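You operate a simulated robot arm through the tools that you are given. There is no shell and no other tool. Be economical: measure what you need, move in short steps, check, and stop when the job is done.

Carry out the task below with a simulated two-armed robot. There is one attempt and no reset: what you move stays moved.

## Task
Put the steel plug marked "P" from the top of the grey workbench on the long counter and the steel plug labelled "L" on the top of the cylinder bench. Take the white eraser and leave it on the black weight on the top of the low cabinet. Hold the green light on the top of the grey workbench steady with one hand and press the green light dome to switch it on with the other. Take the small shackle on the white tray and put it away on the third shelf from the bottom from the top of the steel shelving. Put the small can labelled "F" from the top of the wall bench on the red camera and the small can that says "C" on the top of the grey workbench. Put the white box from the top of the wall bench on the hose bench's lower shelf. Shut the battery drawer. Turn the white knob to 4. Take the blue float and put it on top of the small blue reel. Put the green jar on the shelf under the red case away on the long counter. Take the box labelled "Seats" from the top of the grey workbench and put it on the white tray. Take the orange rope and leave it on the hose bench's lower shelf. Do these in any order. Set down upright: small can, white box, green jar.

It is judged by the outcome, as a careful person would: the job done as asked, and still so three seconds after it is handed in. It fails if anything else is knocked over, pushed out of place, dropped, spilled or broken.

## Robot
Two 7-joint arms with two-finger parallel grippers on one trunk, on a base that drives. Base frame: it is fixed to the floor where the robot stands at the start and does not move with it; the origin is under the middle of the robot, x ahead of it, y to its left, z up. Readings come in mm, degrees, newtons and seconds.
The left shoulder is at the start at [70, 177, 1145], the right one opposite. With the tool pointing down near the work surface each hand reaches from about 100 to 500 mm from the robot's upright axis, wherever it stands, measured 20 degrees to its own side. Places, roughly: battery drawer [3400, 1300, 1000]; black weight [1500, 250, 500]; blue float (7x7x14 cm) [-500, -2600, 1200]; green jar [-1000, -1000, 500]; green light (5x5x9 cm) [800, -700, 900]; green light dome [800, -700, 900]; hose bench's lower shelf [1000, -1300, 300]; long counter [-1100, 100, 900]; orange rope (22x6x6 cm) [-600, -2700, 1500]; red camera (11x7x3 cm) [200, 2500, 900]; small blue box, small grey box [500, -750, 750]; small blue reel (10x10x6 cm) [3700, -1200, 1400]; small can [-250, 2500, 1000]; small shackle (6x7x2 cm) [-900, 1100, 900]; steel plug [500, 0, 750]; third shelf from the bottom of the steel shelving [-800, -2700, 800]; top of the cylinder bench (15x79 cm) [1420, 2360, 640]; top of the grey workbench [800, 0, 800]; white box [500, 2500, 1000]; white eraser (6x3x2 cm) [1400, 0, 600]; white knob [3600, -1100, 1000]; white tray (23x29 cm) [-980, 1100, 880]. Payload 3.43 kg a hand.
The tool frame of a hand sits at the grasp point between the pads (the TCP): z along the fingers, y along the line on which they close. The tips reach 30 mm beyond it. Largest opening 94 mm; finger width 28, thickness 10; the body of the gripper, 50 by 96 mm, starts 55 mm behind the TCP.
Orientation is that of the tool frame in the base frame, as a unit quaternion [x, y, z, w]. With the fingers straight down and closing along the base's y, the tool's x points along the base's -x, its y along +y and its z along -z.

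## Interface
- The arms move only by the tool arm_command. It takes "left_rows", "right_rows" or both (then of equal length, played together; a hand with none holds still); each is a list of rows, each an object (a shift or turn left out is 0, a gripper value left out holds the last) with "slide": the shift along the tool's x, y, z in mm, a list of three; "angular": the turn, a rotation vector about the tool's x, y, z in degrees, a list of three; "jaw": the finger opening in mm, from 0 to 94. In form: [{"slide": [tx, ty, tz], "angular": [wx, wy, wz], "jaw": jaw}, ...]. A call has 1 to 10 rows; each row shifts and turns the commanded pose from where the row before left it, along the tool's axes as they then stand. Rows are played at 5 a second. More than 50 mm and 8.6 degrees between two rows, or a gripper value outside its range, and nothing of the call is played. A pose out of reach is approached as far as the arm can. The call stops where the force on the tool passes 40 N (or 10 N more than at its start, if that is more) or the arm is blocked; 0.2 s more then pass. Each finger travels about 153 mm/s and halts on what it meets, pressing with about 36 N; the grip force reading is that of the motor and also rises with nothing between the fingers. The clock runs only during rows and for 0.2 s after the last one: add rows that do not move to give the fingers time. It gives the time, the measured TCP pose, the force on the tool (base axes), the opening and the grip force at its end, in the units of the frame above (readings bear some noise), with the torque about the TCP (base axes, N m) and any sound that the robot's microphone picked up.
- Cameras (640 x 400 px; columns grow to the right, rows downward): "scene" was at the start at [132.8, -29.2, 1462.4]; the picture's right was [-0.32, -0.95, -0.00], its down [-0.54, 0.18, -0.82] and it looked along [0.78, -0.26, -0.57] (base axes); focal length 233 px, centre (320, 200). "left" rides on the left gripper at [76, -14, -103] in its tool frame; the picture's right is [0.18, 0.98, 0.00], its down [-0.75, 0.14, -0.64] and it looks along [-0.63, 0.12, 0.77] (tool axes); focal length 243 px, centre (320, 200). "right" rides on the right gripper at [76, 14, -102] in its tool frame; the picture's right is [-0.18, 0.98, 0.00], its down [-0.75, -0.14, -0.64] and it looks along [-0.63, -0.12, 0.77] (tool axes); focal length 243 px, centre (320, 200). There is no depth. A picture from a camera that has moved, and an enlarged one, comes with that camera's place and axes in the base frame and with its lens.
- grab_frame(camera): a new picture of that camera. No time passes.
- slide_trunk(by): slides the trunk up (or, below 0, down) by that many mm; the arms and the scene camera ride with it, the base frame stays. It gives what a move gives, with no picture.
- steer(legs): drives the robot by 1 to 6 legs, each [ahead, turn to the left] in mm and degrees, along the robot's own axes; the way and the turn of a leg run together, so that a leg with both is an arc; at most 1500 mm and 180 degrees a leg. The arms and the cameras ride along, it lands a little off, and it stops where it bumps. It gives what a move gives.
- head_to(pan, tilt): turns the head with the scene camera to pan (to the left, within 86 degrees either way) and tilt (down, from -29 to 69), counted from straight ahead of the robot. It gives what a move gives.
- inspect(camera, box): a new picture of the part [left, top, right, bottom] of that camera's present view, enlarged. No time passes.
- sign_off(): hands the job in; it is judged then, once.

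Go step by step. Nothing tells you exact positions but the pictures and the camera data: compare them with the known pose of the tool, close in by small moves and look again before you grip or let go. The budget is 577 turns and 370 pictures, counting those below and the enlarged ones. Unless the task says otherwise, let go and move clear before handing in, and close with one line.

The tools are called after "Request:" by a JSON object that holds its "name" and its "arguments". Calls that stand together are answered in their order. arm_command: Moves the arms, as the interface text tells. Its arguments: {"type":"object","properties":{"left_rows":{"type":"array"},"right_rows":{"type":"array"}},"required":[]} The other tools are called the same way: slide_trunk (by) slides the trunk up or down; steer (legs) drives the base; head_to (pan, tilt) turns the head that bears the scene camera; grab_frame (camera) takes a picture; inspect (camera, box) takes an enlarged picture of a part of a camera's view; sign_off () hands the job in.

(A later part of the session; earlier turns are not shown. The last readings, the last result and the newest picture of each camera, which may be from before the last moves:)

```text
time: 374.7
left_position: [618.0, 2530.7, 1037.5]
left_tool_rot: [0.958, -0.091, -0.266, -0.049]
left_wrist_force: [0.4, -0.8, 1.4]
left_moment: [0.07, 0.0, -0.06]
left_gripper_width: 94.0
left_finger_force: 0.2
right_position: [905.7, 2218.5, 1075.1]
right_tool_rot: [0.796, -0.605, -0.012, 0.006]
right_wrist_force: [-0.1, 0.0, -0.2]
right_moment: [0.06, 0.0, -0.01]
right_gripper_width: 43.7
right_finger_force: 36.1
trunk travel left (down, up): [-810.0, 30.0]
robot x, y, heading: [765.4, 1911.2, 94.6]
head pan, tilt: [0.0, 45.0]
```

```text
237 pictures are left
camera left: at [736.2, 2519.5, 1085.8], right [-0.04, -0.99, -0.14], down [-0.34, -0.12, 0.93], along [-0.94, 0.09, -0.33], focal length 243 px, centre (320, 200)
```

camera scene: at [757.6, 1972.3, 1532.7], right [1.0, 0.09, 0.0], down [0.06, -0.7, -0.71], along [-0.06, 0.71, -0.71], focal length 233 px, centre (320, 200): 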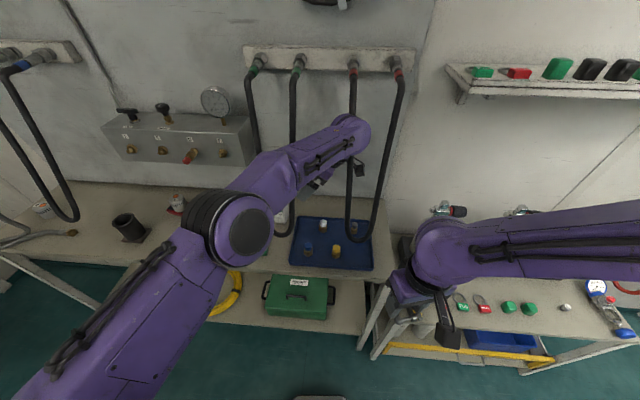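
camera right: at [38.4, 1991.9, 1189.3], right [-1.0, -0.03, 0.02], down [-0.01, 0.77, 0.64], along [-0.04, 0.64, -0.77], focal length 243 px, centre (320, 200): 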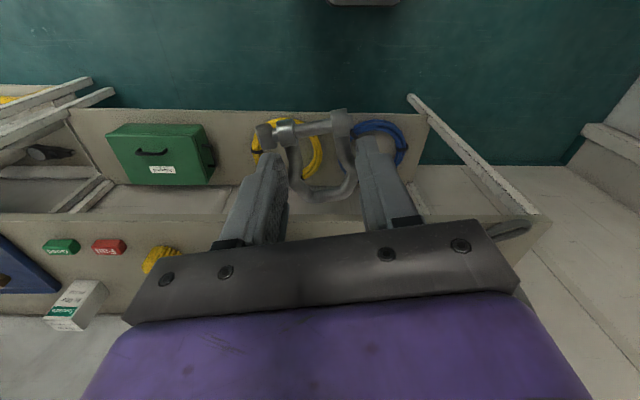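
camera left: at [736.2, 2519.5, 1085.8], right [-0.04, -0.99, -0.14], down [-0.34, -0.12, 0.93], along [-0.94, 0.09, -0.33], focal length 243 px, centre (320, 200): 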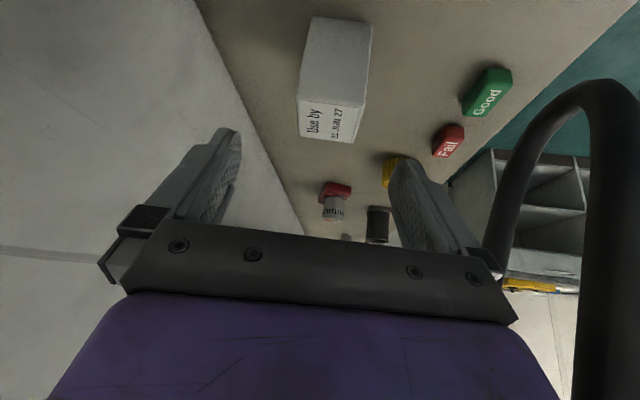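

Request:
{"name": "arm_command", "arguments": {"left_rows": [{"slide": [4, 1, 42]}, {"slide": [4, 1, 36]}]}}

Request:
{"name": "grab_frame", "arguments": {"camera": "left"}}

```text
time: 375.3
left_position: [586.7, 2547.6, 960.9]
left_tool_rot: [0.959, -0.092, -0.264, -0.045]
left_wrist_force: [0.0, -0.3, -0.8]
left_moment: [0.03, -0.02, -0.02]
left_gripper_width: 93.9
left_finger_force: 0.1
right_position: [904.5, 2226.9, 1073.6]
right_tool_rot: [0.797, -0.604, -0.009, 0.009]
right_wrist_force: [-0.1, -1.6, -0.4]
right_moment: [0.05, 0.0, 0.0]
right_gripper_width: 43.8
right_finger_force: 36.4
trunk travel left (down, up): [-810.0, 30.0]
robot x, y, heading: [763.6, 1906.6, 94.9]
head pan, tilt: [0.0, 45.0]
```

```text
236 pictures are left
camera left: at [704.9, 2536.4, 1009.6], right [-0.04, -0.99, -0.13], down [-0.34, -0.11, 0.93], along [-0.94, 0.09, -0.34], focal length 243 px, centre (320, 200)
```

left: 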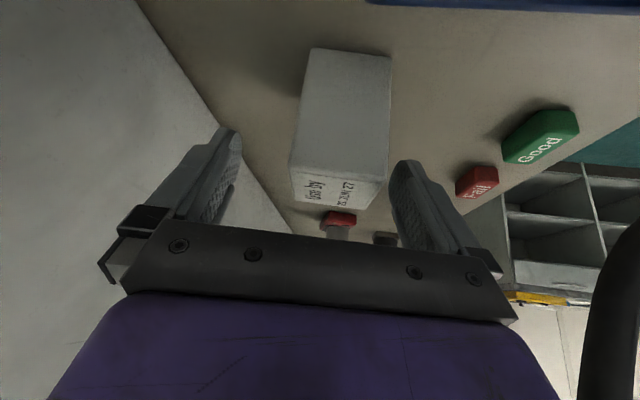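

Request:
{"name": "arm_command", "arguments": {"left_rows": [{"slide": [0, 11, 0]}, {"slide": [3, 0, 20]}, {"slide": [3, 0, 18]}]}}

Request:
{"name": "grab_frame", "arguments": {"camera": "left"}}

```text
time: 376.1
left_position: [568.7, 2543.9, 924.5]
left_tool_rot: [0.959, -0.093, -0.264, -0.044]
left_wrist_force: [-0.2, -0.4, -0.3]
left_moment: [-0.04, -0.02, 0.01]
left_gripper_width: 94.1
left_finger_force: 0.0
right_position: [904.4, 2230.9, 1072.1]
right_tool_rot: [0.796, -0.605, -0.009, 0.011]
right_wrist_force: [0.1, -0.4, -1.4]
right_moment: [-0.04, -0.05, -0.01]
right_gripper_width: 43.8
right_finger_force: 36.2
trunk travel left (down, up): [-810.0, 30.0]
robot x, y, heading: [763.9, 1909.8, 94.8]
head pan, tilt: [0.0, 45.0]
```

```text
235 pictures are left
camera left: at [687.1, 2532.7, 972.0], right [-0.04, -0.99, -0.13], down [-0.34, -0.11, 0.93], along [-0.94, 0.08, -0.34], focal length 243 px, centre (320, 200)
```

left: 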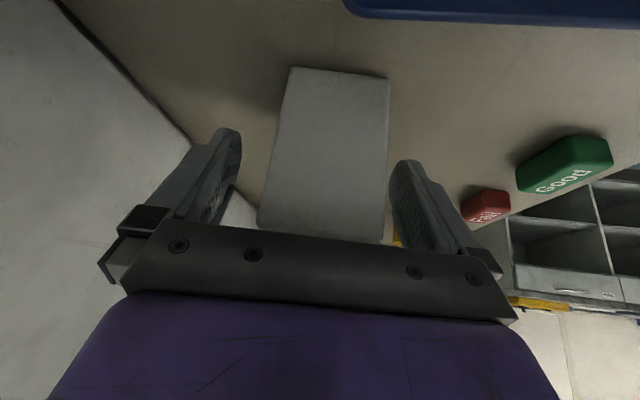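

Request:
{"name": "arm_command", "arguments": {"left_rows": [{"slide": [0, 3, 0], "jaw": 84}, {"jaw": 76}, {"jaw": 68}, {"jaw": 58}, {"jaw": 45}, {}]}}

Request:
{"name": "grab_frame", "arguments": {"camera": "left"}}

```text
time: 377.5
left_position: [567.4, 2540.1, 924.6]
left_tool_rot: [0.959, -0.093, -0.265, -0.044]
left_wrist_force: [0.3, -0.6, -0.7]
left_moment: [-0.11, 0.0, 0.01]
left_gripper_width: 59.9
left_finger_force: 35.4
right_position: [904.6, 2230.0, 1073.2]
right_tool_rot: [0.797, -0.604, -0.008, 0.01]
right_wrist_force: [0.8, 0.0, -1.0]
right_moment: [0.0, -0.01, 0.01]
right_gripper_width: 43.8
right_finger_force: 36.4
trunk travel left (down, up): [-810.0, 30.0]
robot x, y, heading: [764.4, 1907.3, 94.8]
head pan, tilt: [0.0, 45.0]
```

```text
234 pictures are left
camera left: at [686.5, 2528.5, 972.6], right [-0.04, -0.99, -0.13], down [-0.34, -0.11, 0.93], along [-0.94, 0.08, -0.34], focal length 243 px, centre (320, 200)
```

left: 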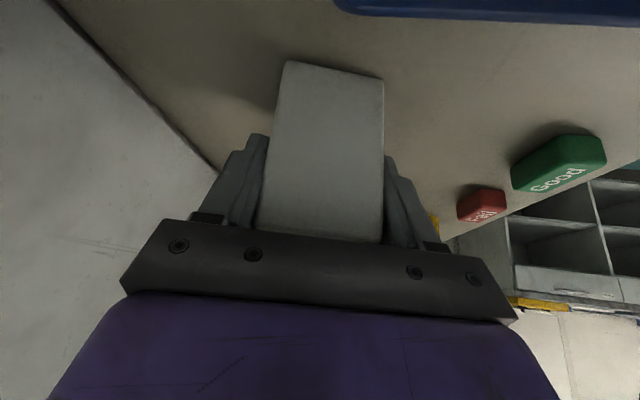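

The box is gripped (60 mm). I lift and retreat up-right behind the hoses to the same line I came in on.

Request:
{"name": "arm_command", "arguments": {"left_rows": [{"slide": [-6, 0, -10]}, {"slide": [0, 0, -40]}, {"slide": [0, 0, -40]}, {"slide": [0, 0, -40]}]}}

Request:
{"name": "arm_command", "arguments": {"left_rows": [{"slide": [5, -8, -43]}, {"slide": [5, -8, -43]}]}}

Request:
{"name": "grab_frame", "arguments": {"camera": "left"}}

Request:
{"name": "grab_frame", "arguments": {"camera": "scene"}}

```text
time: 378.5
left_position: [626.4, 2523.4, 1037.5]
left_tool_rot: [0.959, -0.092, -0.265, -0.043]
left_wrist_force: [-0.6, -0.4, -1.6]
left_moment: [0.0, 0.0, -0.03]
left_gripper_width: 59.9
left_finger_force: 36.0
right_position: [905.9, 2230.1, 1072.3]
right_tool_rot: [0.797, -0.604, -0.009, 0.01]
right_wrist_force: [-0.3, 0.2, -1.1]
right_moment: [-0.01, -0.01, 0.01]
right_gripper_width: 43.8
right_finger_force: 35.6
trunk travel left (down, up): [-810.0, 30.0]
robot x, y, heading: [765.0, 1908.6, 94.7]
head pan, tilt: [0.0, 45.0]
```

```text
time: 379.1
left_position: [683.7, 2522.6, 1105.9]
left_tool_rot: [0.959, -0.093, -0.265, -0.044]
left_wrist_force: [0.6, -1.6, -1.2]
left_moment: [0.02, 0.01, 0.0]
left_gripper_width: 60.3
left_finger_force: 35.8
right_position: [905.6, 2227.8, 1071.4]
right_tool_rot: [0.796, -0.605, -0.009, 0.011]
right_wrist_force: [-0.2, -0.4, -1.0]
right_moment: [0.03, 0.0, 0.01]
right_gripper_width: 43.7
right_finger_force: 36.0
trunk travel left (down, up): [-810.0, 30.0]
robot x, y, heading: [764.7, 1904.9, 95.0]
head pan, tilt: [0.0, 45.0]
```

```text
233 pictures are left
camera left: at [802.4, 2512.2, 1155.3], right [-0.04, -0.99, -0.13], down [-0.34, -0.11, 0.93], along [-0.94, 0.08, -0.33], focal length 243 px, centre (320, 200)
```

left: 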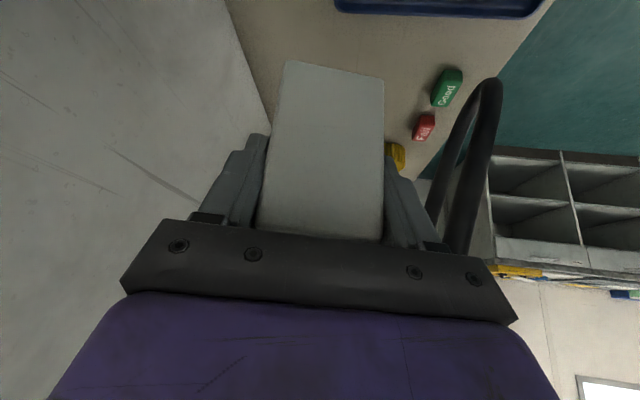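

```text
232 pictures are left
camera scene: at [753.9, 2038.0, 1532.5], right [1.0, 0.08, 0.0], down [0.06, -0.7, -0.71], along [-0.06, 0.7, -0.71], focal length 233 px, centre (320, 200)
```

scene: 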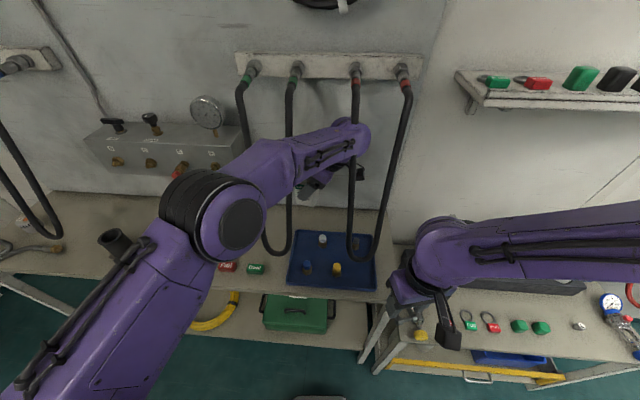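

I drive straight back along the same line.

Request:
{"name": "steer", "arguments": {"legs": [[-100, 0]]}}

Request:
{"name": "grab_frame", "arguments": {"camera": "left"}}

```text
time: 380.2
left_position: [689.9, 2424.0, 1105.2]
left_tool_rot: [0.959, -0.094, -0.265, -0.043]
left_wrist_force: [-0.4, -0.2, -1.7]
left_moment: [0.01, 0.0, 0.04]
left_gripper_width: 59.9
left_finger_force: 36.0
right_position: [913.4, 2130.2, 1071.3]
right_tool_rot: [0.796, -0.605, -0.009, 0.011]
right_wrist_force: [0.0, -0.8, -1.3]
right_moment: [0.0, -0.01, 0.01]
right_gripper_width: 43.6
right_finger_force: 36.0
trunk travel left (down, up): [-810.0, 30.0]
robot x, y, heading: [773.9, 1808.9, 94.9]
head pan, tilt: [0.0, 45.0]
```

```text
231 pictures are left
camera left: at [809.2, 2414.0, 1153.3], right [-0.04, -0.99, -0.13], down [-0.34, -0.11, 0.93], along [-0.94, 0.08, -0.34], focal length 243 px, centre (320, 200)
```

left: 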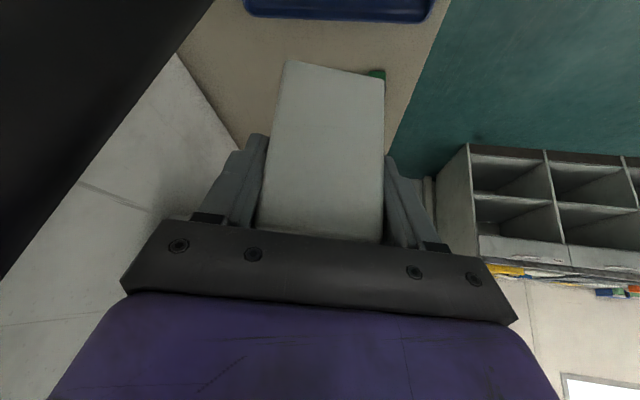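

Clear of the hoses. I back off further and rotate the hand about the vertical to a natural heading.

Request:
{"name": "steer", "arguments": {"legs": [[-230, 0]]}}

Request:
{"name": "arm_command", "arguments": {"left_rows": [{"angular": [4.28, 0.29, 7.11]}, {"angular": [4.28, 0.29, 7.11]}, {"angular": [4.28, 0.29, 7.11]}, {"angular": [4.28, 0.29, 7.11]}, {"angular": [4.28, 0.29, 7.11]}, {"angular": [4.28, 0.29, 7.11]}, {"angular": [4.28, 0.29, 7.11]}, {"angular": [4.28, 0.29, 7.11]}, {"angular": [4.28, 0.29, 7.11]}]}}

```text
time: 382.0
left_position: [708.7, 2200.5, 1105.1]
left_tool_rot: [0.959, -0.093, -0.264, -0.043]
left_wrist_force: [0.9, 0.9, -2.0]
left_moment: [-0.04, 0.0, 0.01]
left_gripper_width: 60.1
left_finger_force: 35.8
right_position: [931.5, 1905.4, 1072.2]
right_tool_rot: [0.797, -0.604, -0.009, 0.011]
right_wrist_force: [0.1, 0.9, -1.9]
right_moment: [-0.04, 0.02, -0.02]
right_gripper_width: 43.8
right_finger_force: 36.4
trunk travel left (down, up): [-810.0, 30.0]
robot x, y, heading: [792.4, 1583.7, 94.7]
head pan, tilt: [0.0, 45.0]
```

```text
time: 383.3
left_position: [694.3, 2178.7, 1026.9]
left_tool_rot: [0.872, -0.449, -0.179, -0.081]
left_wrist_force: [0.1, 0.2, -1.9]
left_moment: [0.04, 0.03, -0.03]
left_gripper_width: 60.0
left_finger_force: 35.7
right_position: [932.9, 1902.9, 1071.8]
right_tool_rot: [0.796, -0.605, -0.008, 0.009]
right_wrist_force: [0.2, 1.0, -0.9]
right_moment: [0.03, -0.01, 0.01]
right_gripper_width: 43.8
right_finger_force: 35.3
trunk travel left (down, up): [-810.0, 30.0]
robot x, y, heading: [791.8, 1583.1, 94.7]
head pan, tilt: [0.0, 45.0]
stopped in row 6 (left hand): the arm was blocked; the commanded pose is now the measured one
```

Request:
{"name": "arm_command", "arguments": {"left_rows": [{"slide": [-25, -5, -38]}, {"slide": [-25, -5, -38]}, {"angular": [3.2, -0.17, 7.67]}, {"angular": [3.2, -0.17, 7.67]}, {"angular": [3.2, -0.17, 7.67]}, {"angular": [3.2, -0.17, 7.67]}]}}

Request:
{"name": "grab_frame", "arguments": {"camera": "scene"}}

```text
time: 384.7
left_position: [698.7, 2199.2, 1116.3]
left_tool_rot: [0.701, -0.685, -0.15, -0.128]
left_wrist_force: [-0.2, -0.3, -2.8]
left_moment: [-0.02, -0.02, -0.01]
left_gripper_width: 59.9
left_finger_force: 35.9
right_position: [930.4, 1903.8, 1073.0]
right_tool_rot: [0.796, -0.605, -0.008, 0.01]
right_wrist_force: [-0.6, 0.0, -1.6]
right_moment: [-0.04, 0.0, -0.02]
right_gripper_width: 43.8
right_finger_force: 36.4
trunk travel left (down, up): [-810.0, 30.0]
robot x, y, heading: [794.3, 1582.8, 94.7]
head pan, tilt: [0.0, 45.0]
```

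```text
230 pictures are left
camera scene: at [779.4, 1714.2, 1532.2], right [1.0, 0.08, 0.0], down [0.06, -0.71, -0.71], along [-0.06, 0.7, -0.71], focal length 233 px, centre (320, 200)
```

scene: 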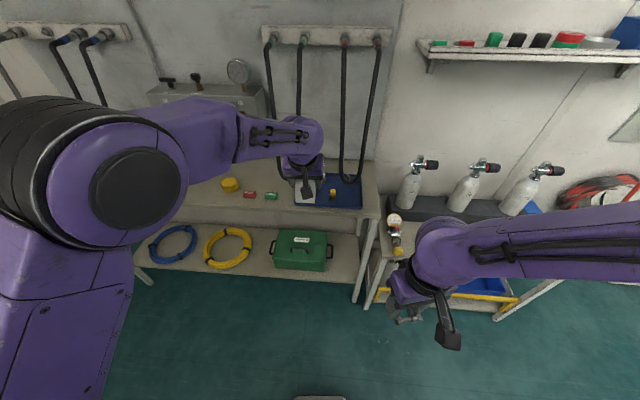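

Request:
{"name": "arm_command", "arguments": {"left_rows": [{"slide": [17.4, 37.3, -11.7]}, {"slide": [17.4, 37.3, -11.7]}, {"slide": [17.4, 37.3, -11.7]}, {"slide": [17.4, 37.3, -11.7]}, {"slide": [17.4, 37.3, -11.7]}, {"slide": [17.4, 37.3, -11.7]}]}}

Request:
{"name": "grab_frame", "arguments": {"camera": "scene"}}

```text
time: 386.1
left_position: [477.2, 2066.5, 1143.0]
left_tool_rot: [0.703, -0.683, -0.151, -0.129]
left_wrist_force: [-0.2, -0.1, -1.0]
left_moment: [-0.03, -0.04, 0.0]
left_gripper_width: 60.0
left_finger_force: 35.7
right_position: [929.1, 1903.7, 1072.7]
right_tool_rot: [0.796, -0.605, -0.009, 0.01]
right_wrist_force: [-0.8, -1.0, -1.4]
right_moment: [0.04, -0.01, 0.02]
right_gripper_width: 43.9
right_finger_force: 36.1
trunk travel left (down, up): [-810.0, 30.0]
robot x, y, heading: [795.0, 1580.9, 94.7]
head pan, tilt: [0.0, 45.0]
```

```text
229 pictures are left
camera scene: at [777.2, 1711.3, 1532.5], right [1.0, 0.08, 0.0], down [0.06, -0.7, -0.71], along [-0.06, 0.71, -0.71], focal length 233 px, centre (320, 200)
```

scene: 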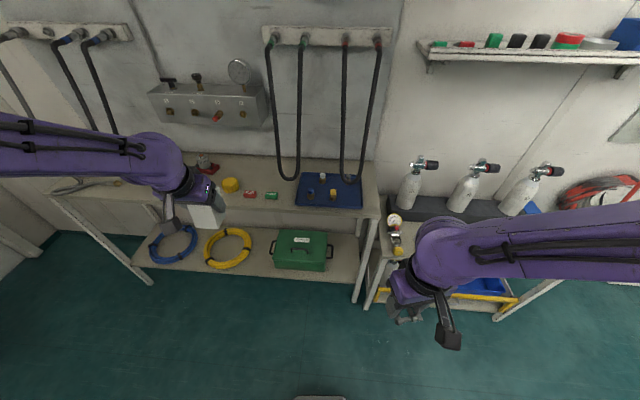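

The arm is natural again with the box upright enough. I drive toward the hose bench, stopping midway to check heading.

Request:
{"name": "steer", "arguments": {"legs": [[0, 85.3], [880, 0], [0, 90], [1400, 0]]}}

```text
time: 404.9
left_position: [232.2, -365.8, 1143.8]
left_tool_rot: [0.7, 0.686, -0.132, 0.148]
left_wrist_force: [0.4, -0.4, -1.8]
left_moment: [0.0, 0.0, 0.01]
left_gripper_width: 59.9
left_finger_force: 35.9
right_position: [-212.6, -180.4, 1073.6]
right_tool_rot: [0.624, 0.782, 0.01, 0.009]
right_wrist_force: [0.4, -0.5, -0.7]
right_moment: [-0.04, -0.01, 0.01]
right_gripper_width: 43.9
right_finger_force: 36.1
trunk travel left (down, up): [-810.0, 30.0]
robot x, y, heading: [-56.5, 133.6, -88.1]
head pan, tilt: [0.0, 45.0]
```

Request:
{"name": "steer", "arguments": {"legs": [[0, -2], [1430, 0], [0, 90]]}}

Request:
{"name": "head_to", "arguments": {"pan": 0, "tilt": 35}}

Request:
{"name": "grab_frame", "arguments": {"camera": "scene"}}

```text
time: 416.4
left_position: [425.8, -1025.3, 1143.0]
left_tool_rot: [0.02, 0.98, 0.008, 0.198]
left_wrist_force: [-0.8, -0.2, -1.3]
left_moment: [-0.03, 0.01, -0.01]
left_gripper_width: 59.8
left_finger_force: 36.1
right_position: [229.3, -1465.7, 1072.4]
right_tool_rot: [-0.101, 0.995, 0.013, 0.0]
right_wrist_force: [-0.5, -0.1, -0.6]
right_moment: [0.0, -0.01, -0.01]
right_gripper_width: 44.0
right_finger_force: 35.9
trunk travel left (down, up): [-810.0, 30.0]
robot x, y, heading: [-84.1, -1299.6, 0.9]
head pan, tilt: [0.0, 45.0]
```

```text
time: 417.1
left_position: [425.5, -1025.4, 1142.9]
left_tool_rot: [0.02, 0.98, 0.008, 0.197]
left_wrist_force: [-1.2, 1.0, -0.4]
left_moment: [0.03, 0.01, -0.01]
left_gripper_width: 60.2
left_finger_force: 35.7
right_position: [228.9, -1464.1, 1072.5]
right_tool_rot: [-0.101, 0.995, 0.013, 0.0]
right_wrist_force: [0.1, 0.0, -1.6]
right_moment: [-0.02, 0.02, 0.02]
right_gripper_width: 44.0
right_finger_force: 35.5
trunk travel left (down, up): [-810.0, 30.0]
robot x, y, heading: [-80.2, -1301.8, 0.5]
head pan, tilt: [0.0, 35.0]
```

```text
228 pictures are left
camera scene: at [56.9, -1300.9, 1547.2], right [0.01, -1.0, 0.0], down [-0.57, -0.01, -0.82], along [0.82, 0.01, -0.57], focal length 233 px, centre (320, 200)
```

scene: 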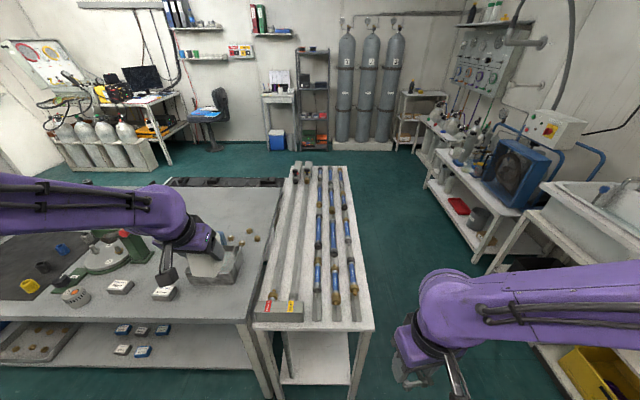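

The lower shelf is reachable from the front between its legs (y −1130…−1435). I position farther back so the arm can go in straight, correct the box tilt, then lower the trunk.

Request:
{"name": "steer", "arguments": {"legs": [[0, -90], [155, 0], [0, 89.5], [-270, 0]]}}

Request:
{"name": "arm_command", "arguments": {"left_rows": [{"angular": [1.5, -4.15, -0.75]}, {"angular": [1.5, -4.15, -0.75]}]}}

Request:
{"name": "slide_trunk", "arguments": {"by": -700}}

Request:
{"name": "head_to", "arguments": {"pan": 0, "tilt": 20}}

Request:
{"name": "grab_frame", "arguments": {"camera": "scene"}}

```text
time: 427.6
left_position: [163.6, -1187.1, 1142.1]
left_tool_rot: [0.031, 0.98, 0.007, 0.197]
left_wrist_force: [0.2, 0.0, -2.1]
left_moment: [0.02, -0.01, -0.01]
left_gripper_width: 60.0
left_finger_force: 35.8
right_position: [-42.9, -1623.0, 1071.4]
right_tool_rot: [-0.09, 0.996, 0.013, -0.001]
right_wrist_force: [-0.8, -0.3, -0.2]
right_moment: [0.02, 0.04, 0.02]
right_gripper_width: 43.6
right_finger_force: 35.6
trunk travel left (down, up): [-810.0, 30.0]
robot x, y, heading: [-349.5, -1449.6, -0.6]
head pan, tilt: [0.0, 35.0]
```

```text
time: 428.2
left_position: [162.5, -1190.2, 1143.9]
left_tool_rot: [0.024, 0.963, -0.022, 0.267]
left_wrist_force: [1.0, -0.1, -1.5]
left_moment: [0.01, 0.06, 0.03]
left_gripper_width: 60.1
left_finger_force: 36.0
right_position: [-44.0, -1625.1, 1072.1]
right_tool_rot: [-0.09, 0.996, 0.014, -0.001]
right_wrist_force: [1.0, -0.3, -1.8]
right_moment: [0.02, 0.01, -0.03]
right_gripper_width: 43.8
right_finger_force: 35.7
trunk travel left (down, up): [-810.0, 30.0]
robot x, y, heading: [-354.2, -1452.8, -0.4]
head pan, tilt: [0.0, 35.0]
```

```text
refused: -700 is not a number from -400 to 400
```

```text
time: 429.0
left_position: [161.1, -1186.7, 1144.1]
left_tool_rot: [0.024, 0.963, -0.023, 0.267]
left_wrist_force: [0.1, -0.2, -1.7]
left_moment: [-0.01, 0.0, 0.03]
left_gripper_width: 59.9
left_finger_force: 36.2
right_position: [-43.3, -1622.1, 1073.1]
right_tool_rot: [-0.09, 0.996, 0.014, 0.0]
right_wrist_force: [0.7, 0.4, -0.8]
right_moment: [0.0, -0.02, -0.01]
right_gripper_width: 43.8
right_finger_force: 36.4
trunk travel left (down, up): [-810.0, 30.0]
robot x, y, heading: [-350.5, -1452.6, -0.5]
head pan, tilt: [0.0, 20.0]
```

```text
227 pictures are left
camera scene: at [-207.9, -1454.3, 1571.0], right [-0.01, -1.0, 0.0], down [-0.34, 0.0, -0.94], along [0.94, -0.01, -0.34], focal length 233 px, centre (320, 200)
```

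scene: 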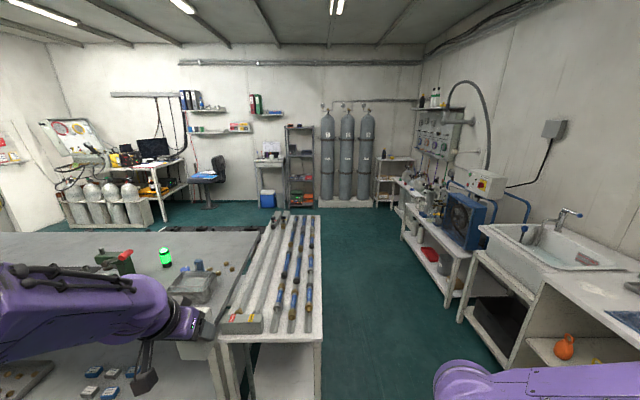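

Request:
{"name": "slide_trunk", "arguments": {"by": -380}}

Request:
{"name": "slide_trunk", "arguments": {"by": -340}}

Request:
{"name": "grab_frame", "arguments": {"camera": "scene"}}

```text
time: 432.7
left_position: [161.8, -1186.5, 763.6]
left_tool_rot: [0.024, 0.963, -0.024, 0.268]
left_wrist_force: [-0.5, 0.1, -1.8]
left_moment: [-0.01, 0.03, 0.0]
left_gripper_width: 60.2
left_finger_force: 36.2
right_position: [-43.7, -1622.6, 693.0]
right_tool_rot: [-0.089, 0.996, 0.012, -0.001]
right_wrist_force: [0.2, 0.2, -0.7]
right_moment: [0.0, 0.01, 0.0]
right_gripper_width: 43.6
right_finger_force: 35.7
trunk travel left (down, up): [-430.0, 410.0]
robot x, y, heading: [-349.8, -1452.7, -0.2]
head pan, tilt: [0.0, 20.0]
```

```text
time: 436.0
left_position: [160.9, -1187.6, 423.5]
left_tool_rot: [0.024, 0.963, -0.024, 0.267]
left_wrist_force: [-0.3, 1.4, -2.1]
left_moment: [0.02, 0.03, 0.01]
left_gripper_width: 59.9
left_finger_force: 36.4
right_position: [-44.0, -1623.2, 353.1]
right_tool_rot: [-0.09, 0.996, 0.013, -0.001]
right_wrist_force: [0.4, 0.3, -1.3]
right_moment: [0.01, 0.0, -0.02]
right_gripper_width: 43.9
right_finger_force: 35.9
trunk travel left (down, up): [-90.0, 750.0]
robot x, y, heading: [-349.1, -1450.5, -0.6]
head pan, tilt: [0.0, 20.0]
```

```text
226 pictures are left
camera scene: at [-207.9, -1454.8, 851.1], right [-0.01, -1.0, 0.0], down [-0.34, 0.0, -0.94], along [0.94, -0.01, -0.34], focal length 233 px, centre (320, 200)
```

scene: 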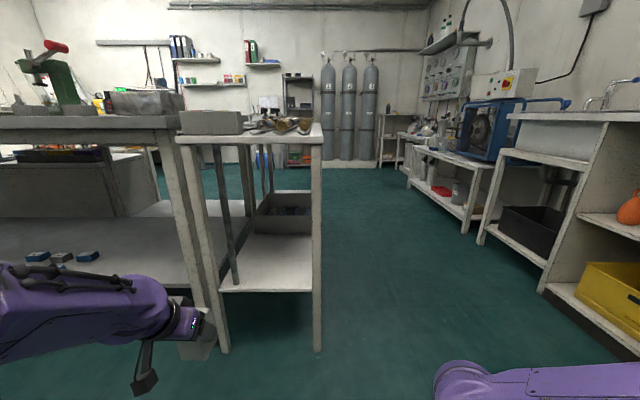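

The shelf (z≈290) is clear in its right half. I extend the hand forward and to the right at this height, still in front of the legs.

Request:
{"name": "arm_command", "arguments": {"left_rows": [{"slide": [-27.9, -22.4, 22.3]}, {"slide": [-27.9, -22.4, 22.3]}, {"slide": [-27.9, -22.4, 22.3]}, {"slide": [-27.9, -22.4, 22.3]}, {"slide": [-27.9, -22.4, 22.3]}]}}

Request:
{"name": "grab_frame", "arguments": {"camera": "scene"}}

Request:
{"name": "grab_frame", "arguments": {"camera": "left"}}

```text
time: 437.2
left_position: [330.9, -1312.3, 402.9]
left_tool_rot: [0.024, 0.963, -0.024, 0.268]
left_wrist_force: [-0.7, 0.6, -1.4]
left_moment: [-0.02, -0.02, 0.01]
left_gripper_width: 60.2
left_finger_force: 36.0
right_position: [-43.7, -1623.5, 351.0]
right_tool_rot: [-0.09, 0.996, 0.013, 0.0]
right_wrist_force: [-0.2, -0.4, -0.9]
right_moment: [-0.01, 0.01, 0.01]
right_gripper_width: 43.7
right_finger_force: 35.6
trunk travel left (down, up): [-90.0, 750.0]
robot x, y, heading: [-349.7, -1451.5, -0.5]
head pan, tilt: [0.0, 20.0]
```

```text
225 pictures are left
camera scene: at [-207.9, -1454.8, 851.1], right [-0.01, -1.0, 0.0], down [-0.34, 0.0, -0.94], along [0.94, -0.01, -0.34], focal length 233 px, centre (320, 200)
```

scene: 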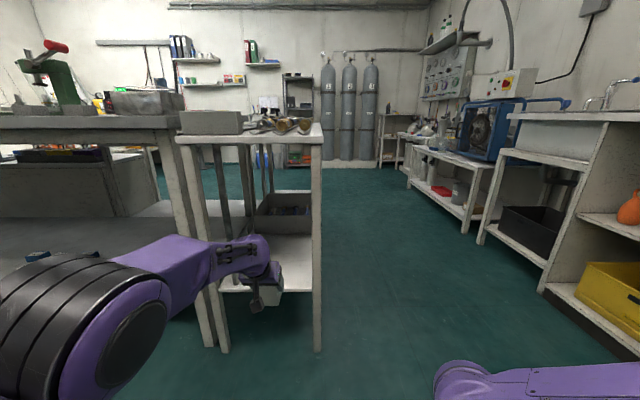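

```text
224 pictures are left
camera left: at [212.7, -1316.8, 452.2], right [-0.1, 0.99, -0.13], down [0.32, 0.15, 0.93], along [0.94, 0.05, -0.33], focal length 243 px, centre (320, 200)
```

left: 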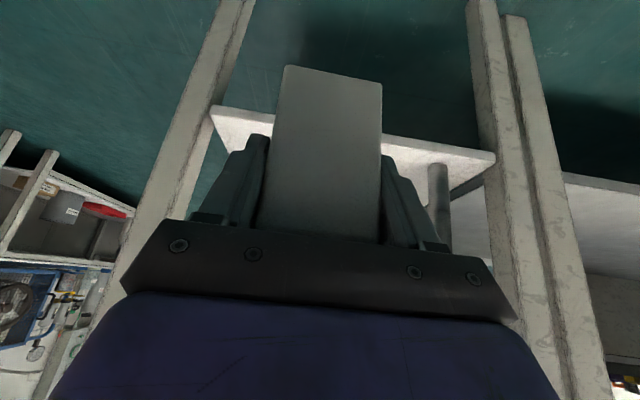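

The path between the legs is clear. I drive forward 225 mm.

Request:
{"name": "steer", "arguments": {"legs": [[225, 0]]}}

Request:
{"name": "grab_frame", "arguments": {"camera": "scene"}}

Request:
{"name": "grab_frame", "arguments": {"camera": "left"}}

```text
time: 438.9
left_position: [560.6, -1316.1, 403.4]
left_tool_rot: [0.025, 0.963, -0.024, 0.268]
left_wrist_force: [0.3, 0.0, -1.0]
left_moment: [-0.02, 0.0, 0.0]
left_gripper_width: 59.8
left_finger_force: 36.1
right_position: [183.8, -1625.6, 352.6]
right_tool_rot: [-0.089, 0.996, 0.013, -0.001]
right_wrist_force: [-0.1, 1.1, -0.5]
right_moment: [0.0, -0.02, 0.0]
right_gripper_width: 43.9
right_finger_force: 35.7
trunk travel left (down, up): [-90.0, 750.0]
robot x, y, heading: [-121.8, -1455.6, -0.7]
head pan, tilt: [0.0, 20.0]
```

```text
223 pictures are left
camera scene: at [20.4, -1457.5, 851.1], right [-0.01, -1.0, 0.0], down [-0.34, 0.0, -0.94], along [0.94, -0.01, -0.34], focal length 233 px, centre (320, 200)
```

scene: 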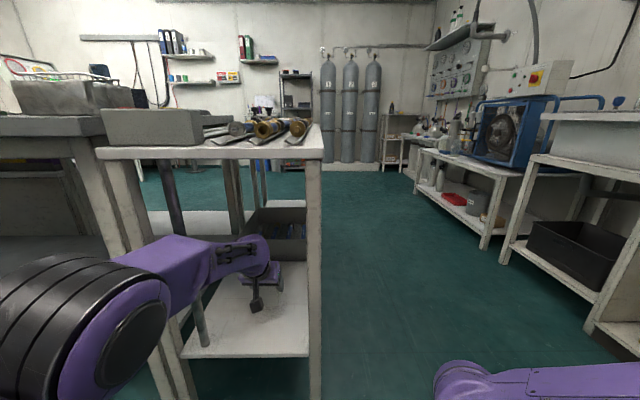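

```text
222 pictures are left
camera left: at [440.9, -1319.9, 452.1], right [-0.1, 0.99, -0.13], down [0.32, 0.15, 0.93], along [0.94, 0.05, -0.33], focal length 243 px, centre (320, 200)
```

left: 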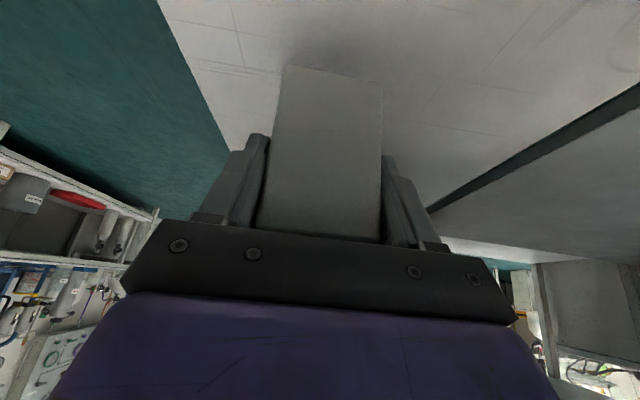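

Request:
{"name": "slide_trunk", "arguments": {"by": -42}}

Request:
{"name": "arm_command", "arguments": {"left_rows": [{"slide": [1.5, 0, 2.6]}, {"slide": [1.5, 0, 2.6]}, {}]}}

```text
time: 439.8
left_position: [559.8, -1315.6, 363.1]
left_tool_rot: [0.026, 0.962, -0.024, 0.27]
left_wrist_force: [4.0, -0.9, 7.1]
left_moment: [0.2, -0.25, -0.05]
left_gripper_width: 60.1
left_finger_force: 35.8
right_position: [184.0, -1627.1, 310.2]
right_tool_rot: [-0.089, 0.996, 0.013, 0.001]
right_wrist_force: [0.0, -0.9, -1.2]
right_moment: [0.0, 0.01, -0.02]
right_gripper_width: 43.7
right_finger_force: 36.0
trunk travel left (down, up): [-48.0, 792.0]
robot x, y, heading: [-121.5, -1456.9, -0.6]
head pan, tilt: [0.0, 20.0]
```

```text
time: 440.6
left_position: [560.8, -1315.2, 359.9]
left_tool_rot: [0.024, 0.962, -0.024, 0.272]
left_wrist_force: [2.9, -1.7, 27.5]
left_moment: [0.63, 0.01, -0.03]
left_gripper_width: 60.3
left_finger_force: 35.6
right_position: [183.2, -1626.3, 311.6]
right_tool_rot: [-0.088, 0.996, 0.014, 0.002]
right_wrist_force: [-0.7, 0.4, -1.7]
right_moment: [-0.02, 0.0, 0.02]
right_gripper_width: 43.8
right_finger_force: 36.0
trunk travel left (down, up): [-48.0, 792.0]
robot x, y, heading: [-121.7, -1457.9, -0.5]
head pan, tilt: [0.0, 20.0]
```

Contact on the shelf. I ease off, open, and withdraw.

Request:
{"name": "arm_command", "arguments": {"left_rows": [{"slide": [-1.5, 0, -2.6]}, {"jaw": 66}, {"jaw": 76}, {"jaw": 90}, {}]}}

Request:
{"name": "arm_command", "arguments": {"left_rows": [{"slide": [0, 0, -20]}, {"slide": [0, 0, -40]}, {"slide": [0, 0, -40]}]}}

Request:
{"name": "grab_frame", "arguments": {"camera": "left"}}

```text
time: 441.8
left_position: [559.9, -1315.6, 357.1]
left_tool_rot: [0.025, 0.963, -0.024, 0.267]
left_wrist_force: [0.8, -0.4, -0.1]
left_moment: [-0.01, -0.01, -0.02]
left_gripper_width: 90.1
left_finger_force: 0.0
right_position: [184.3, -1625.5, 310.4]
right_tool_rot: [-0.089, 0.996, 0.013, 0.0]
right_wrist_force: [-0.3, -0.4, -1.3]
right_moment: [0.0, -0.02, 0.06]
right_gripper_width: 44.0
right_finger_force: 36.2
trunk travel left (down, up): [-48.0, 792.0]
robot x, y, heading: [-126.9, -1455.0, -0.7]
head pan, tilt: [0.0, 20.0]
```

```text
time: 442.6
left_position: [509.4, -1311.0, 443.8]
left_tool_rot: [0.025, 0.963, -0.024, 0.267]
left_wrist_force: [0.3, -0.1, -0.7]
left_moment: [0.03, 0.0, -0.01]
left_gripper_width: 89.9
left_finger_force: 0.1
right_position: [184.6, -1625.7, 310.3]
right_tool_rot: [-0.089, 0.996, 0.013, 0.0]
right_wrist_force: [-0.9, -0.4, -0.4]
right_moment: [0.01, 0.02, 0.0]
right_gripper_width: 44.2
right_finger_force: 36.1
trunk travel left (down, up): [-48.0, 792.0]
robot x, y, heading: [-121.7, -1451.2, -0.7]
head pan, tilt: [0.0, 20.0]
```

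```text
221 pictures are left
camera left: at [390.3, -1314.7, 491.8], right [-0.1, 0.99, -0.13], down [0.32, 0.15, 0.93], along [0.94, 0.05, -0.33], focal length 243 px, centre (320, 200)
```

left: 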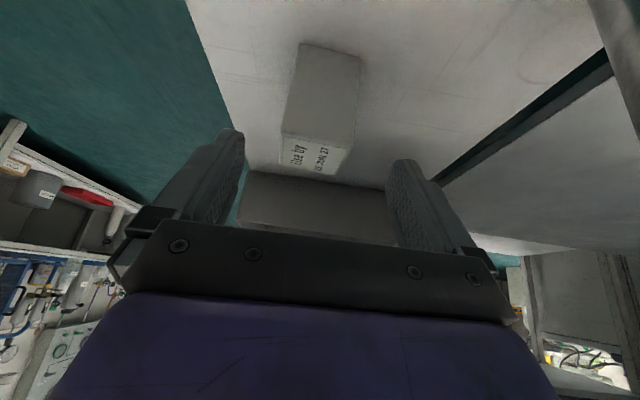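

The white box stands on the shelf. I back out, raise the trunk, and straighten the left hand.

Request:
{"name": "steer", "arguments": {"legs": [[-230, 0]]}}

Request:
{"name": "slide_trunk", "arguments": {"by": 400}}

Request:
{"name": "slide_trunk", "arguments": {"by": 380}}

Request:
{"name": "arm_command", "arguments": {"left_rows": [{"angular": [0, 8, 0], "slide": [20, 20, 0]}, {"angular": [0, 8, 0], "slide": [20, 20, 0]}, {"angular": [0, 8, 0], "slide": [20, 20, 0]}, {"angular": [0, 7, 0], "slide": [20, 20, 0]}, {"slide": [30, 30, 0]}, {"slide": [30, 30, 0]}, {"slide": [30, 30, 0]}]}}

Request:
{"name": "steer", "arguments": {"legs": [[0, -110]]}}

Request:
{"name": "head_to", "arguments": {"pan": 0, "tilt": 15}}

Request:
{"name": "grab_frame", "arguments": {"camera": "scene"}}

```text
time: 444.3
left_position: [276.1, -1305.7, 442.7]
left_tool_rot: [0.024, 0.963, -0.024, 0.268]
left_wrist_force: [-0.1, 0.3, 0.2]
left_moment: [0.05, 0.05, 0.0]
left_gripper_width: 90.0
left_finger_force: 0.0
right_position: [-48.7, -1624.1, 310.4]
right_tool_rot: [-0.09, 0.996, 0.013, 0.0]
right_wrist_force: [-0.4, -0.2, -0.4]
right_moment: [0.0, 0.03, 0.01]
right_gripper_width: 43.7
right_finger_force: 35.5
trunk travel left (down, up): [-48.0, 792.0]
robot x, y, heading: [-355.7, -1450.6, -0.5]
head pan, tilt: [0.0, 20.0]
```

```text
time: 448.1
left_position: [277.0, -1307.0, 842.1]
left_tool_rot: [0.024, 0.963, -0.024, 0.268]
left_wrist_force: [-0.4, -0.2, 1.3]
left_moment: [0.02, 0.01, 0.0]
left_gripper_width: 89.8
left_finger_force: 0.1
right_position: [-48.3, -1622.9, 711.7]
right_tool_rot: [-0.088, 0.996, 0.012, -0.001]
right_wrist_force: [-0.1, 0.1, -2.1]
right_moment: [0.0, 0.0, 0.03]
right_gripper_width: 43.7
right_finger_force: 36.5
trunk travel left (down, up): [-448.0, 392.0]
robot x, y, heading: [-352.7, -1455.1, -0.5]
head pan, tilt: [0.0, 20.0]
```

```text
time: 451.8
left_position: [276.1, -1306.3, 1222.9]
left_tool_rot: [0.025, 0.963, -0.024, 0.267]
left_wrist_force: [-0.5, -0.1, -0.3]
left_moment: [-0.01, -0.01, 0.03]
left_gripper_width: 90.0
left_finger_force: 0.1
right_position: [-47.0, -1623.4, 1090.5]
right_tool_rot: [-0.089, 0.996, 0.013, 0.0]
right_wrist_force: [0.4, -0.4, -1.7]
right_moment: [-0.03, -0.01, 0.01]
right_gripper_width: 43.6
right_finger_force: 35.7
trunk travel left (down, up): [-828.0, 12.0]
robot x, y, heading: [-355.4, -1456.3, -0.5]
head pan, tilt: [0.0, 20.0]
```

```text
time: 453.4
left_position: [118.9, -1126.3, 1190.7]
left_tool_rot: [0.031, 0.999, -0.017, 0.0]
left_wrist_force: [-0.8, -0.3, -0.5]
left_moment: [-0.02, -0.06, 0.0]
left_gripper_width: 89.9
left_finger_force: 0.0
right_position: [-48.0, -1622.5, 1091.1]
right_tool_rot: [-0.089, 0.996, 0.012, 0.0]
right_wrist_force: [-0.5, 0.4, -1.2]
right_moment: [-0.03, 0.0, -0.02]
right_gripper_width: 43.9
right_finger_force: 36.1
trunk travel left (down, up): [-828.0, 12.0]
robot x, y, heading: [-354.5, -1451.6, -0.7]
head pan, tilt: [0.0, 20.0]
```

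```text
time: 458.4
left_position: [-215.5, -2010.7, 1191.6]
left_tool_rot: [0.838, 0.545, -0.01, -0.014]
left_wrist_force: [-0.2, -0.4, 0.6]
left_moment: [0.01, 0.01, 0.0]
left_gripper_width: 90.3
left_finger_force: 0.1
right_position: [-620.4, -1680.6, 1090.0]
right_tool_rot: [0.767, 0.642, 0.008, 0.011]
right_wrist_force: [-0.2, 0.4, -1.4]
right_moment: [0.0, 0.02, 0.02]
right_gripper_width: 43.9
right_finger_force: 36.5
trunk travel left (down, up): [-828.0, 12.0]
robot x, y, heading: [-354.8, -1454.1, -111.1]
head pan, tilt: [0.0, 20.0]
```

```text
time: 459.1
left_position: [-216.6, -2011.8, 1192.8]
left_tool_rot: [0.838, 0.545, -0.009, -0.014]
left_wrist_force: [0.4, -0.6, 0.1]
left_moment: [0.0, 0.03, 0.02]
left_gripper_width: 89.8
left_finger_force: 0.0
right_position: [-620.3, -1680.9, 1090.5]
right_tool_rot: [0.767, 0.642, 0.008, 0.011]
right_wrist_force: [0.3, -0.4, -1.2]
right_moment: [0.01, 0.03, -0.01]
right_gripper_width: 43.9
right_finger_force: 35.7
trunk travel left (down, up): [-828.0, 12.0]
robot x, y, heading: [-355.5, -1454.6, -111.1]
head pan, tilt: [0.0, 15.0]
```

```text
220 pictures are left
camera scene: at [-406.6, -1587.4, 1597.2], right [-0.93, 0.36, 0.0], down [0.09, 0.24, -0.97], along [-0.35, -0.9, -0.26], focal length 233 px, centre (320, 200)
```

scene: 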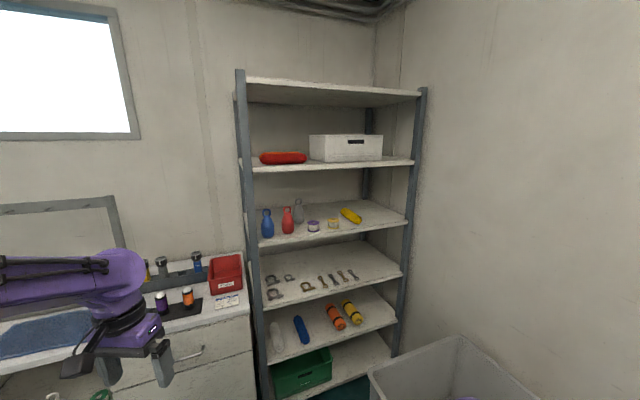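

The shelving is ahead: shackles lie on the third shelf, the blue float on the fourth, the red-orange rope on the fifth. I check the bins on the right before driving in.

Request:
{"name": "head_to", "arguments": {"pan": -25, "tilt": 45}}

Request:
{"name": "grab_frame", "arguments": {"camera": "scene"}}

```text
time: 460.0
left_position: [-217.1, -2011.0, 1192.3]
left_tool_rot: [0.839, 0.545, -0.01, -0.013]
left_wrist_force: [-0.5, -0.2, 0.4]
left_moment: [0.01, 0.0, -0.02]
left_gripper_width: 90.1
left_finger_force: 0.0
right_position: [-620.7, -1680.1, 1090.2]
right_tool_rot: [0.767, 0.641, 0.007, 0.01]
right_wrist_force: [-0.2, 0.3, -1.4]
right_moment: [0.02, 0.02, 0.01]
right_gripper_width: 43.9
right_finger_force: 36.1
trunk travel left (down, up): [-828.0, 12.0]
robot x, y, heading: [-354.8, -1452.8, -111.2]
head pan, tilt: [-25.0, 45.0]
```

```text
219 pictures are left
camera scene: at [-431.5, -1556.8, 1550.5], right [-0.69, 0.72, 0.0], down [0.51, 0.49, -0.71], along [-0.51, -0.49, -0.71], focal length 233 px, centre (320, 200)
```

scene: 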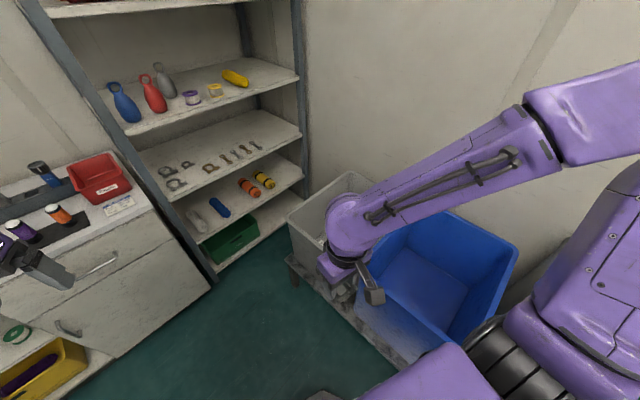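

The bins' stand edge is at x≈-800 and the shelving front near y≈-2600. I drive to about (-530,-1950) facing the shelving.

Request:
{"name": "steer", "arguments": {"legs": [[0, 1.8], [527, 0], [0, 19.4]]}}

Request:
{"name": "head_to", "arguments": {"pan": -8, "tilt": 25}}

Request:
{"name": "grab_frame", "arguments": {"camera": "scene"}}

```text
time: 464.5
left_position: [-191.8, -2417.2, 1192.8]
left_tool_rot: [0.721, 0.693, -0.012, -0.011]
left_wrist_force: [0.6, -0.1, -0.4]
left_moment: [0.0, -0.03, -0.02]
left_gripper_width: 89.9
left_finger_force: 0.3
right_position: [-690.9, -2258.3, 1088.8]
right_tool_rot: [0.634, 0.774, 0.008, 0.009]
right_wrist_force: [0.6, 0.3, -0.4]
right_moment: [-0.01, -0.02, -0.03]
right_gripper_width: 43.6
right_finger_force: 35.9
trunk travel left (down, up): [-828.0, 12.0]
robot x, y, heading: [-524.7, -1951.8, -89.5]
head pan, tilt: [-25.0, 45.0]
```

```text
time: 465.3
left_position: [-190.2, -2416.5, 1192.1]
left_tool_rot: [0.721, 0.693, -0.012, -0.012]
left_wrist_force: [-0.6, 0.3, -0.1]
left_moment: [0.02, 0.01, 0.02]
left_gripper_width: 90.2
left_finger_force: 0.0
right_position: [-689.4, -2257.2, 1090.5]
right_tool_rot: [0.633, 0.774, 0.01, 0.009]
right_wrist_force: [-0.8, 0.0, -1.2]
right_moment: [0.02, 0.04, 0.01]
right_gripper_width: 43.5
right_finger_force: 36.2
trunk travel left (down, up): [-828.0, 12.0]
robot x, y, heading: [-527.3, -1948.5, -89.4]
head pan, tilt: [-8.0, 25.0]
```

```text
218 pictures are left
camera scene: at [-537.1, -2091.1, 1581.0], right [-0.99, 0.13, 0.0], down [0.05, 0.42, -0.91], along [-0.12, -0.9, -0.42], focal length 233 px, centre (320, 200)
```

scene: 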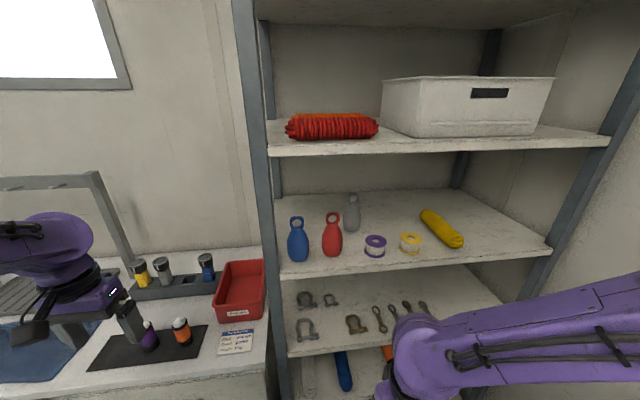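

Request:
{"name": "inspect", "arguments": {"camera": "scene", "box": [240, 60, 480, 210]}}

Request:
{"name": "inspect", "arguments": {"camera": "scene", "box": [260, 190, 500, 380]}}

```text
2.67 times, centred on (360, 135) of scene
camera zoom: at [-537.1, -2091.1, 1581.0], right [-0.99, 0.13, 0.0], down [0.05, 0.42, -0.91], along [-0.12, -0.9, -0.42], focal length 622 px, centre (213, 373)
```

zoom: 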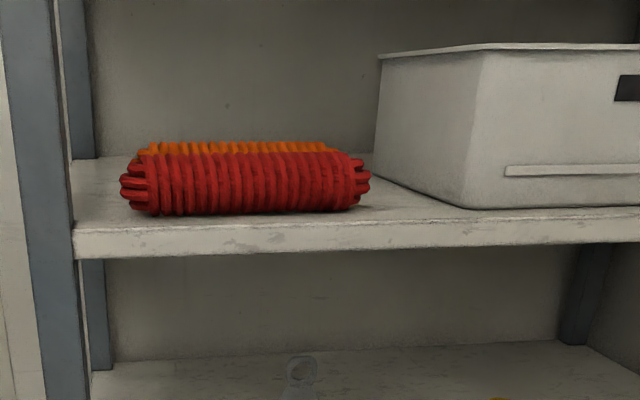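

```text
2.11 times, centred on (380, 285) of scene
camera zoom: at [-537.1, -2091.1, 1581.0], right [-0.99, 0.13, 0.0], down [0.05, 0.42, -0.91], along [-0.12, -0.9, -0.42], focal length 491 px, centre (194, 21)
```

zoom: 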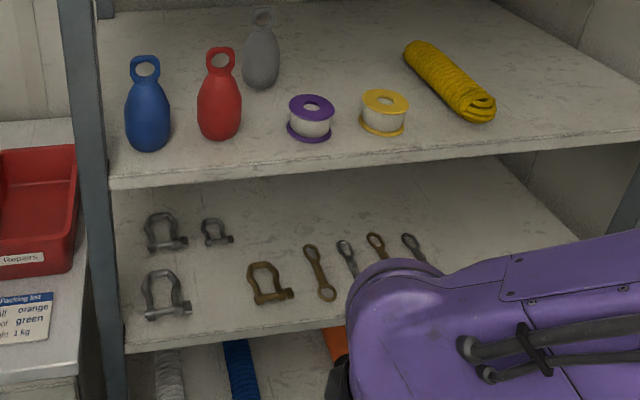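

I must take the orange rope behind the red one. First the shackle: I pull the left hand back, then tilt the right hand forward 25° and lower the trunk.

Request:
{"name": "arm_command", "arguments": {"left_rows": [{"slide": [45, 0, 0]}, {"slide": [45, 0, 0]}, {"slide": [45, 0, 0]}, {"slide": [40, 0, 0]}], "right_rows": [{"angular": [0, -6.5, 0]}, {"angular": [0, -6.5, 0]}, {"angular": [0, -6, 0]}, {"angular": [0, -6, 0]}]}}

Request:
{"name": "slide_trunk", "arguments": {"by": -180}}

Request:
{"name": "grab_frame", "arguments": {"camera": "right"}}

```text
time: 466.3
left_position: [-149.2, -2275.1, 1167.3]
left_tool_rot: [0.721, 0.693, -0.019, -0.016]
left_wrist_force: [0.3, 0.0, 0.4]
left_moment: [0.0, 0.0, 0.0]
left_gripper_width: 90.4
left_finger_force: 0.0
left hand out of reach, approached as far as the arm can: row 3, 4
right_position: [-660.1, -2335.7, 1100.8]
right_tool_rot: [0.62, 0.754, -0.127, 0.176]
right_wrist_force: [-0.1, -0.2, -1.3]
right_moment: [0.04, 0.04, 0.0]
right_gripper_width: 44.0
right_finger_force: 35.9
right hand out of reach, approached as far as the arm can: row 1, 2, 3, 4
trunk travel left (down, up): [-828.0, 12.0]
robot x, y, heading: [-525.3, -1952.2, -89.2]
head pan, tilt: [-8.0, 25.0]
```

```text
time: 468.3
left_position: [-150.5, -2276.3, 987.3]
left_tool_rot: [0.72, 0.694, -0.016, -0.018]
left_wrist_force: [-0.5, -0.5, -0.3]
left_moment: [0.02, -0.02, 0.0]
left_gripper_width: 90.1
left_finger_force: 0.1
right_position: [-662.7, -2335.6, 920.9]
right_tool_rot: [0.621, 0.754, -0.127, 0.175]
right_wrist_force: [0.2, -1.1, -1.1]
right_moment: [0.0, 0.01, 0.01]
right_gripper_width: 44.0
right_finger_force: 35.7
trunk travel left (down, up): [-648.0, 192.0]
robot x, y, heading: [-525.9, -1949.0, -89.6]
head pan, tilt: [-8.0, 25.0]
```

```text
215 pictures are left
camera right: at [-671.8, -2223.6, 981.4], right [0.99, 0.03, 0.1], down [-0.08, -0.44, 0.9], along [0.07, -0.9, -0.43], focal length 243 px, centre (320, 200)
```

right: 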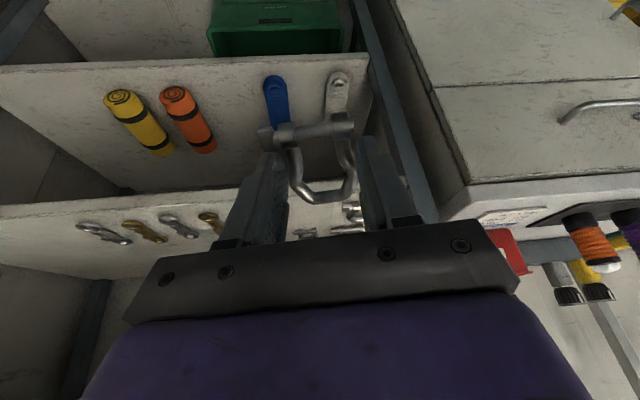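

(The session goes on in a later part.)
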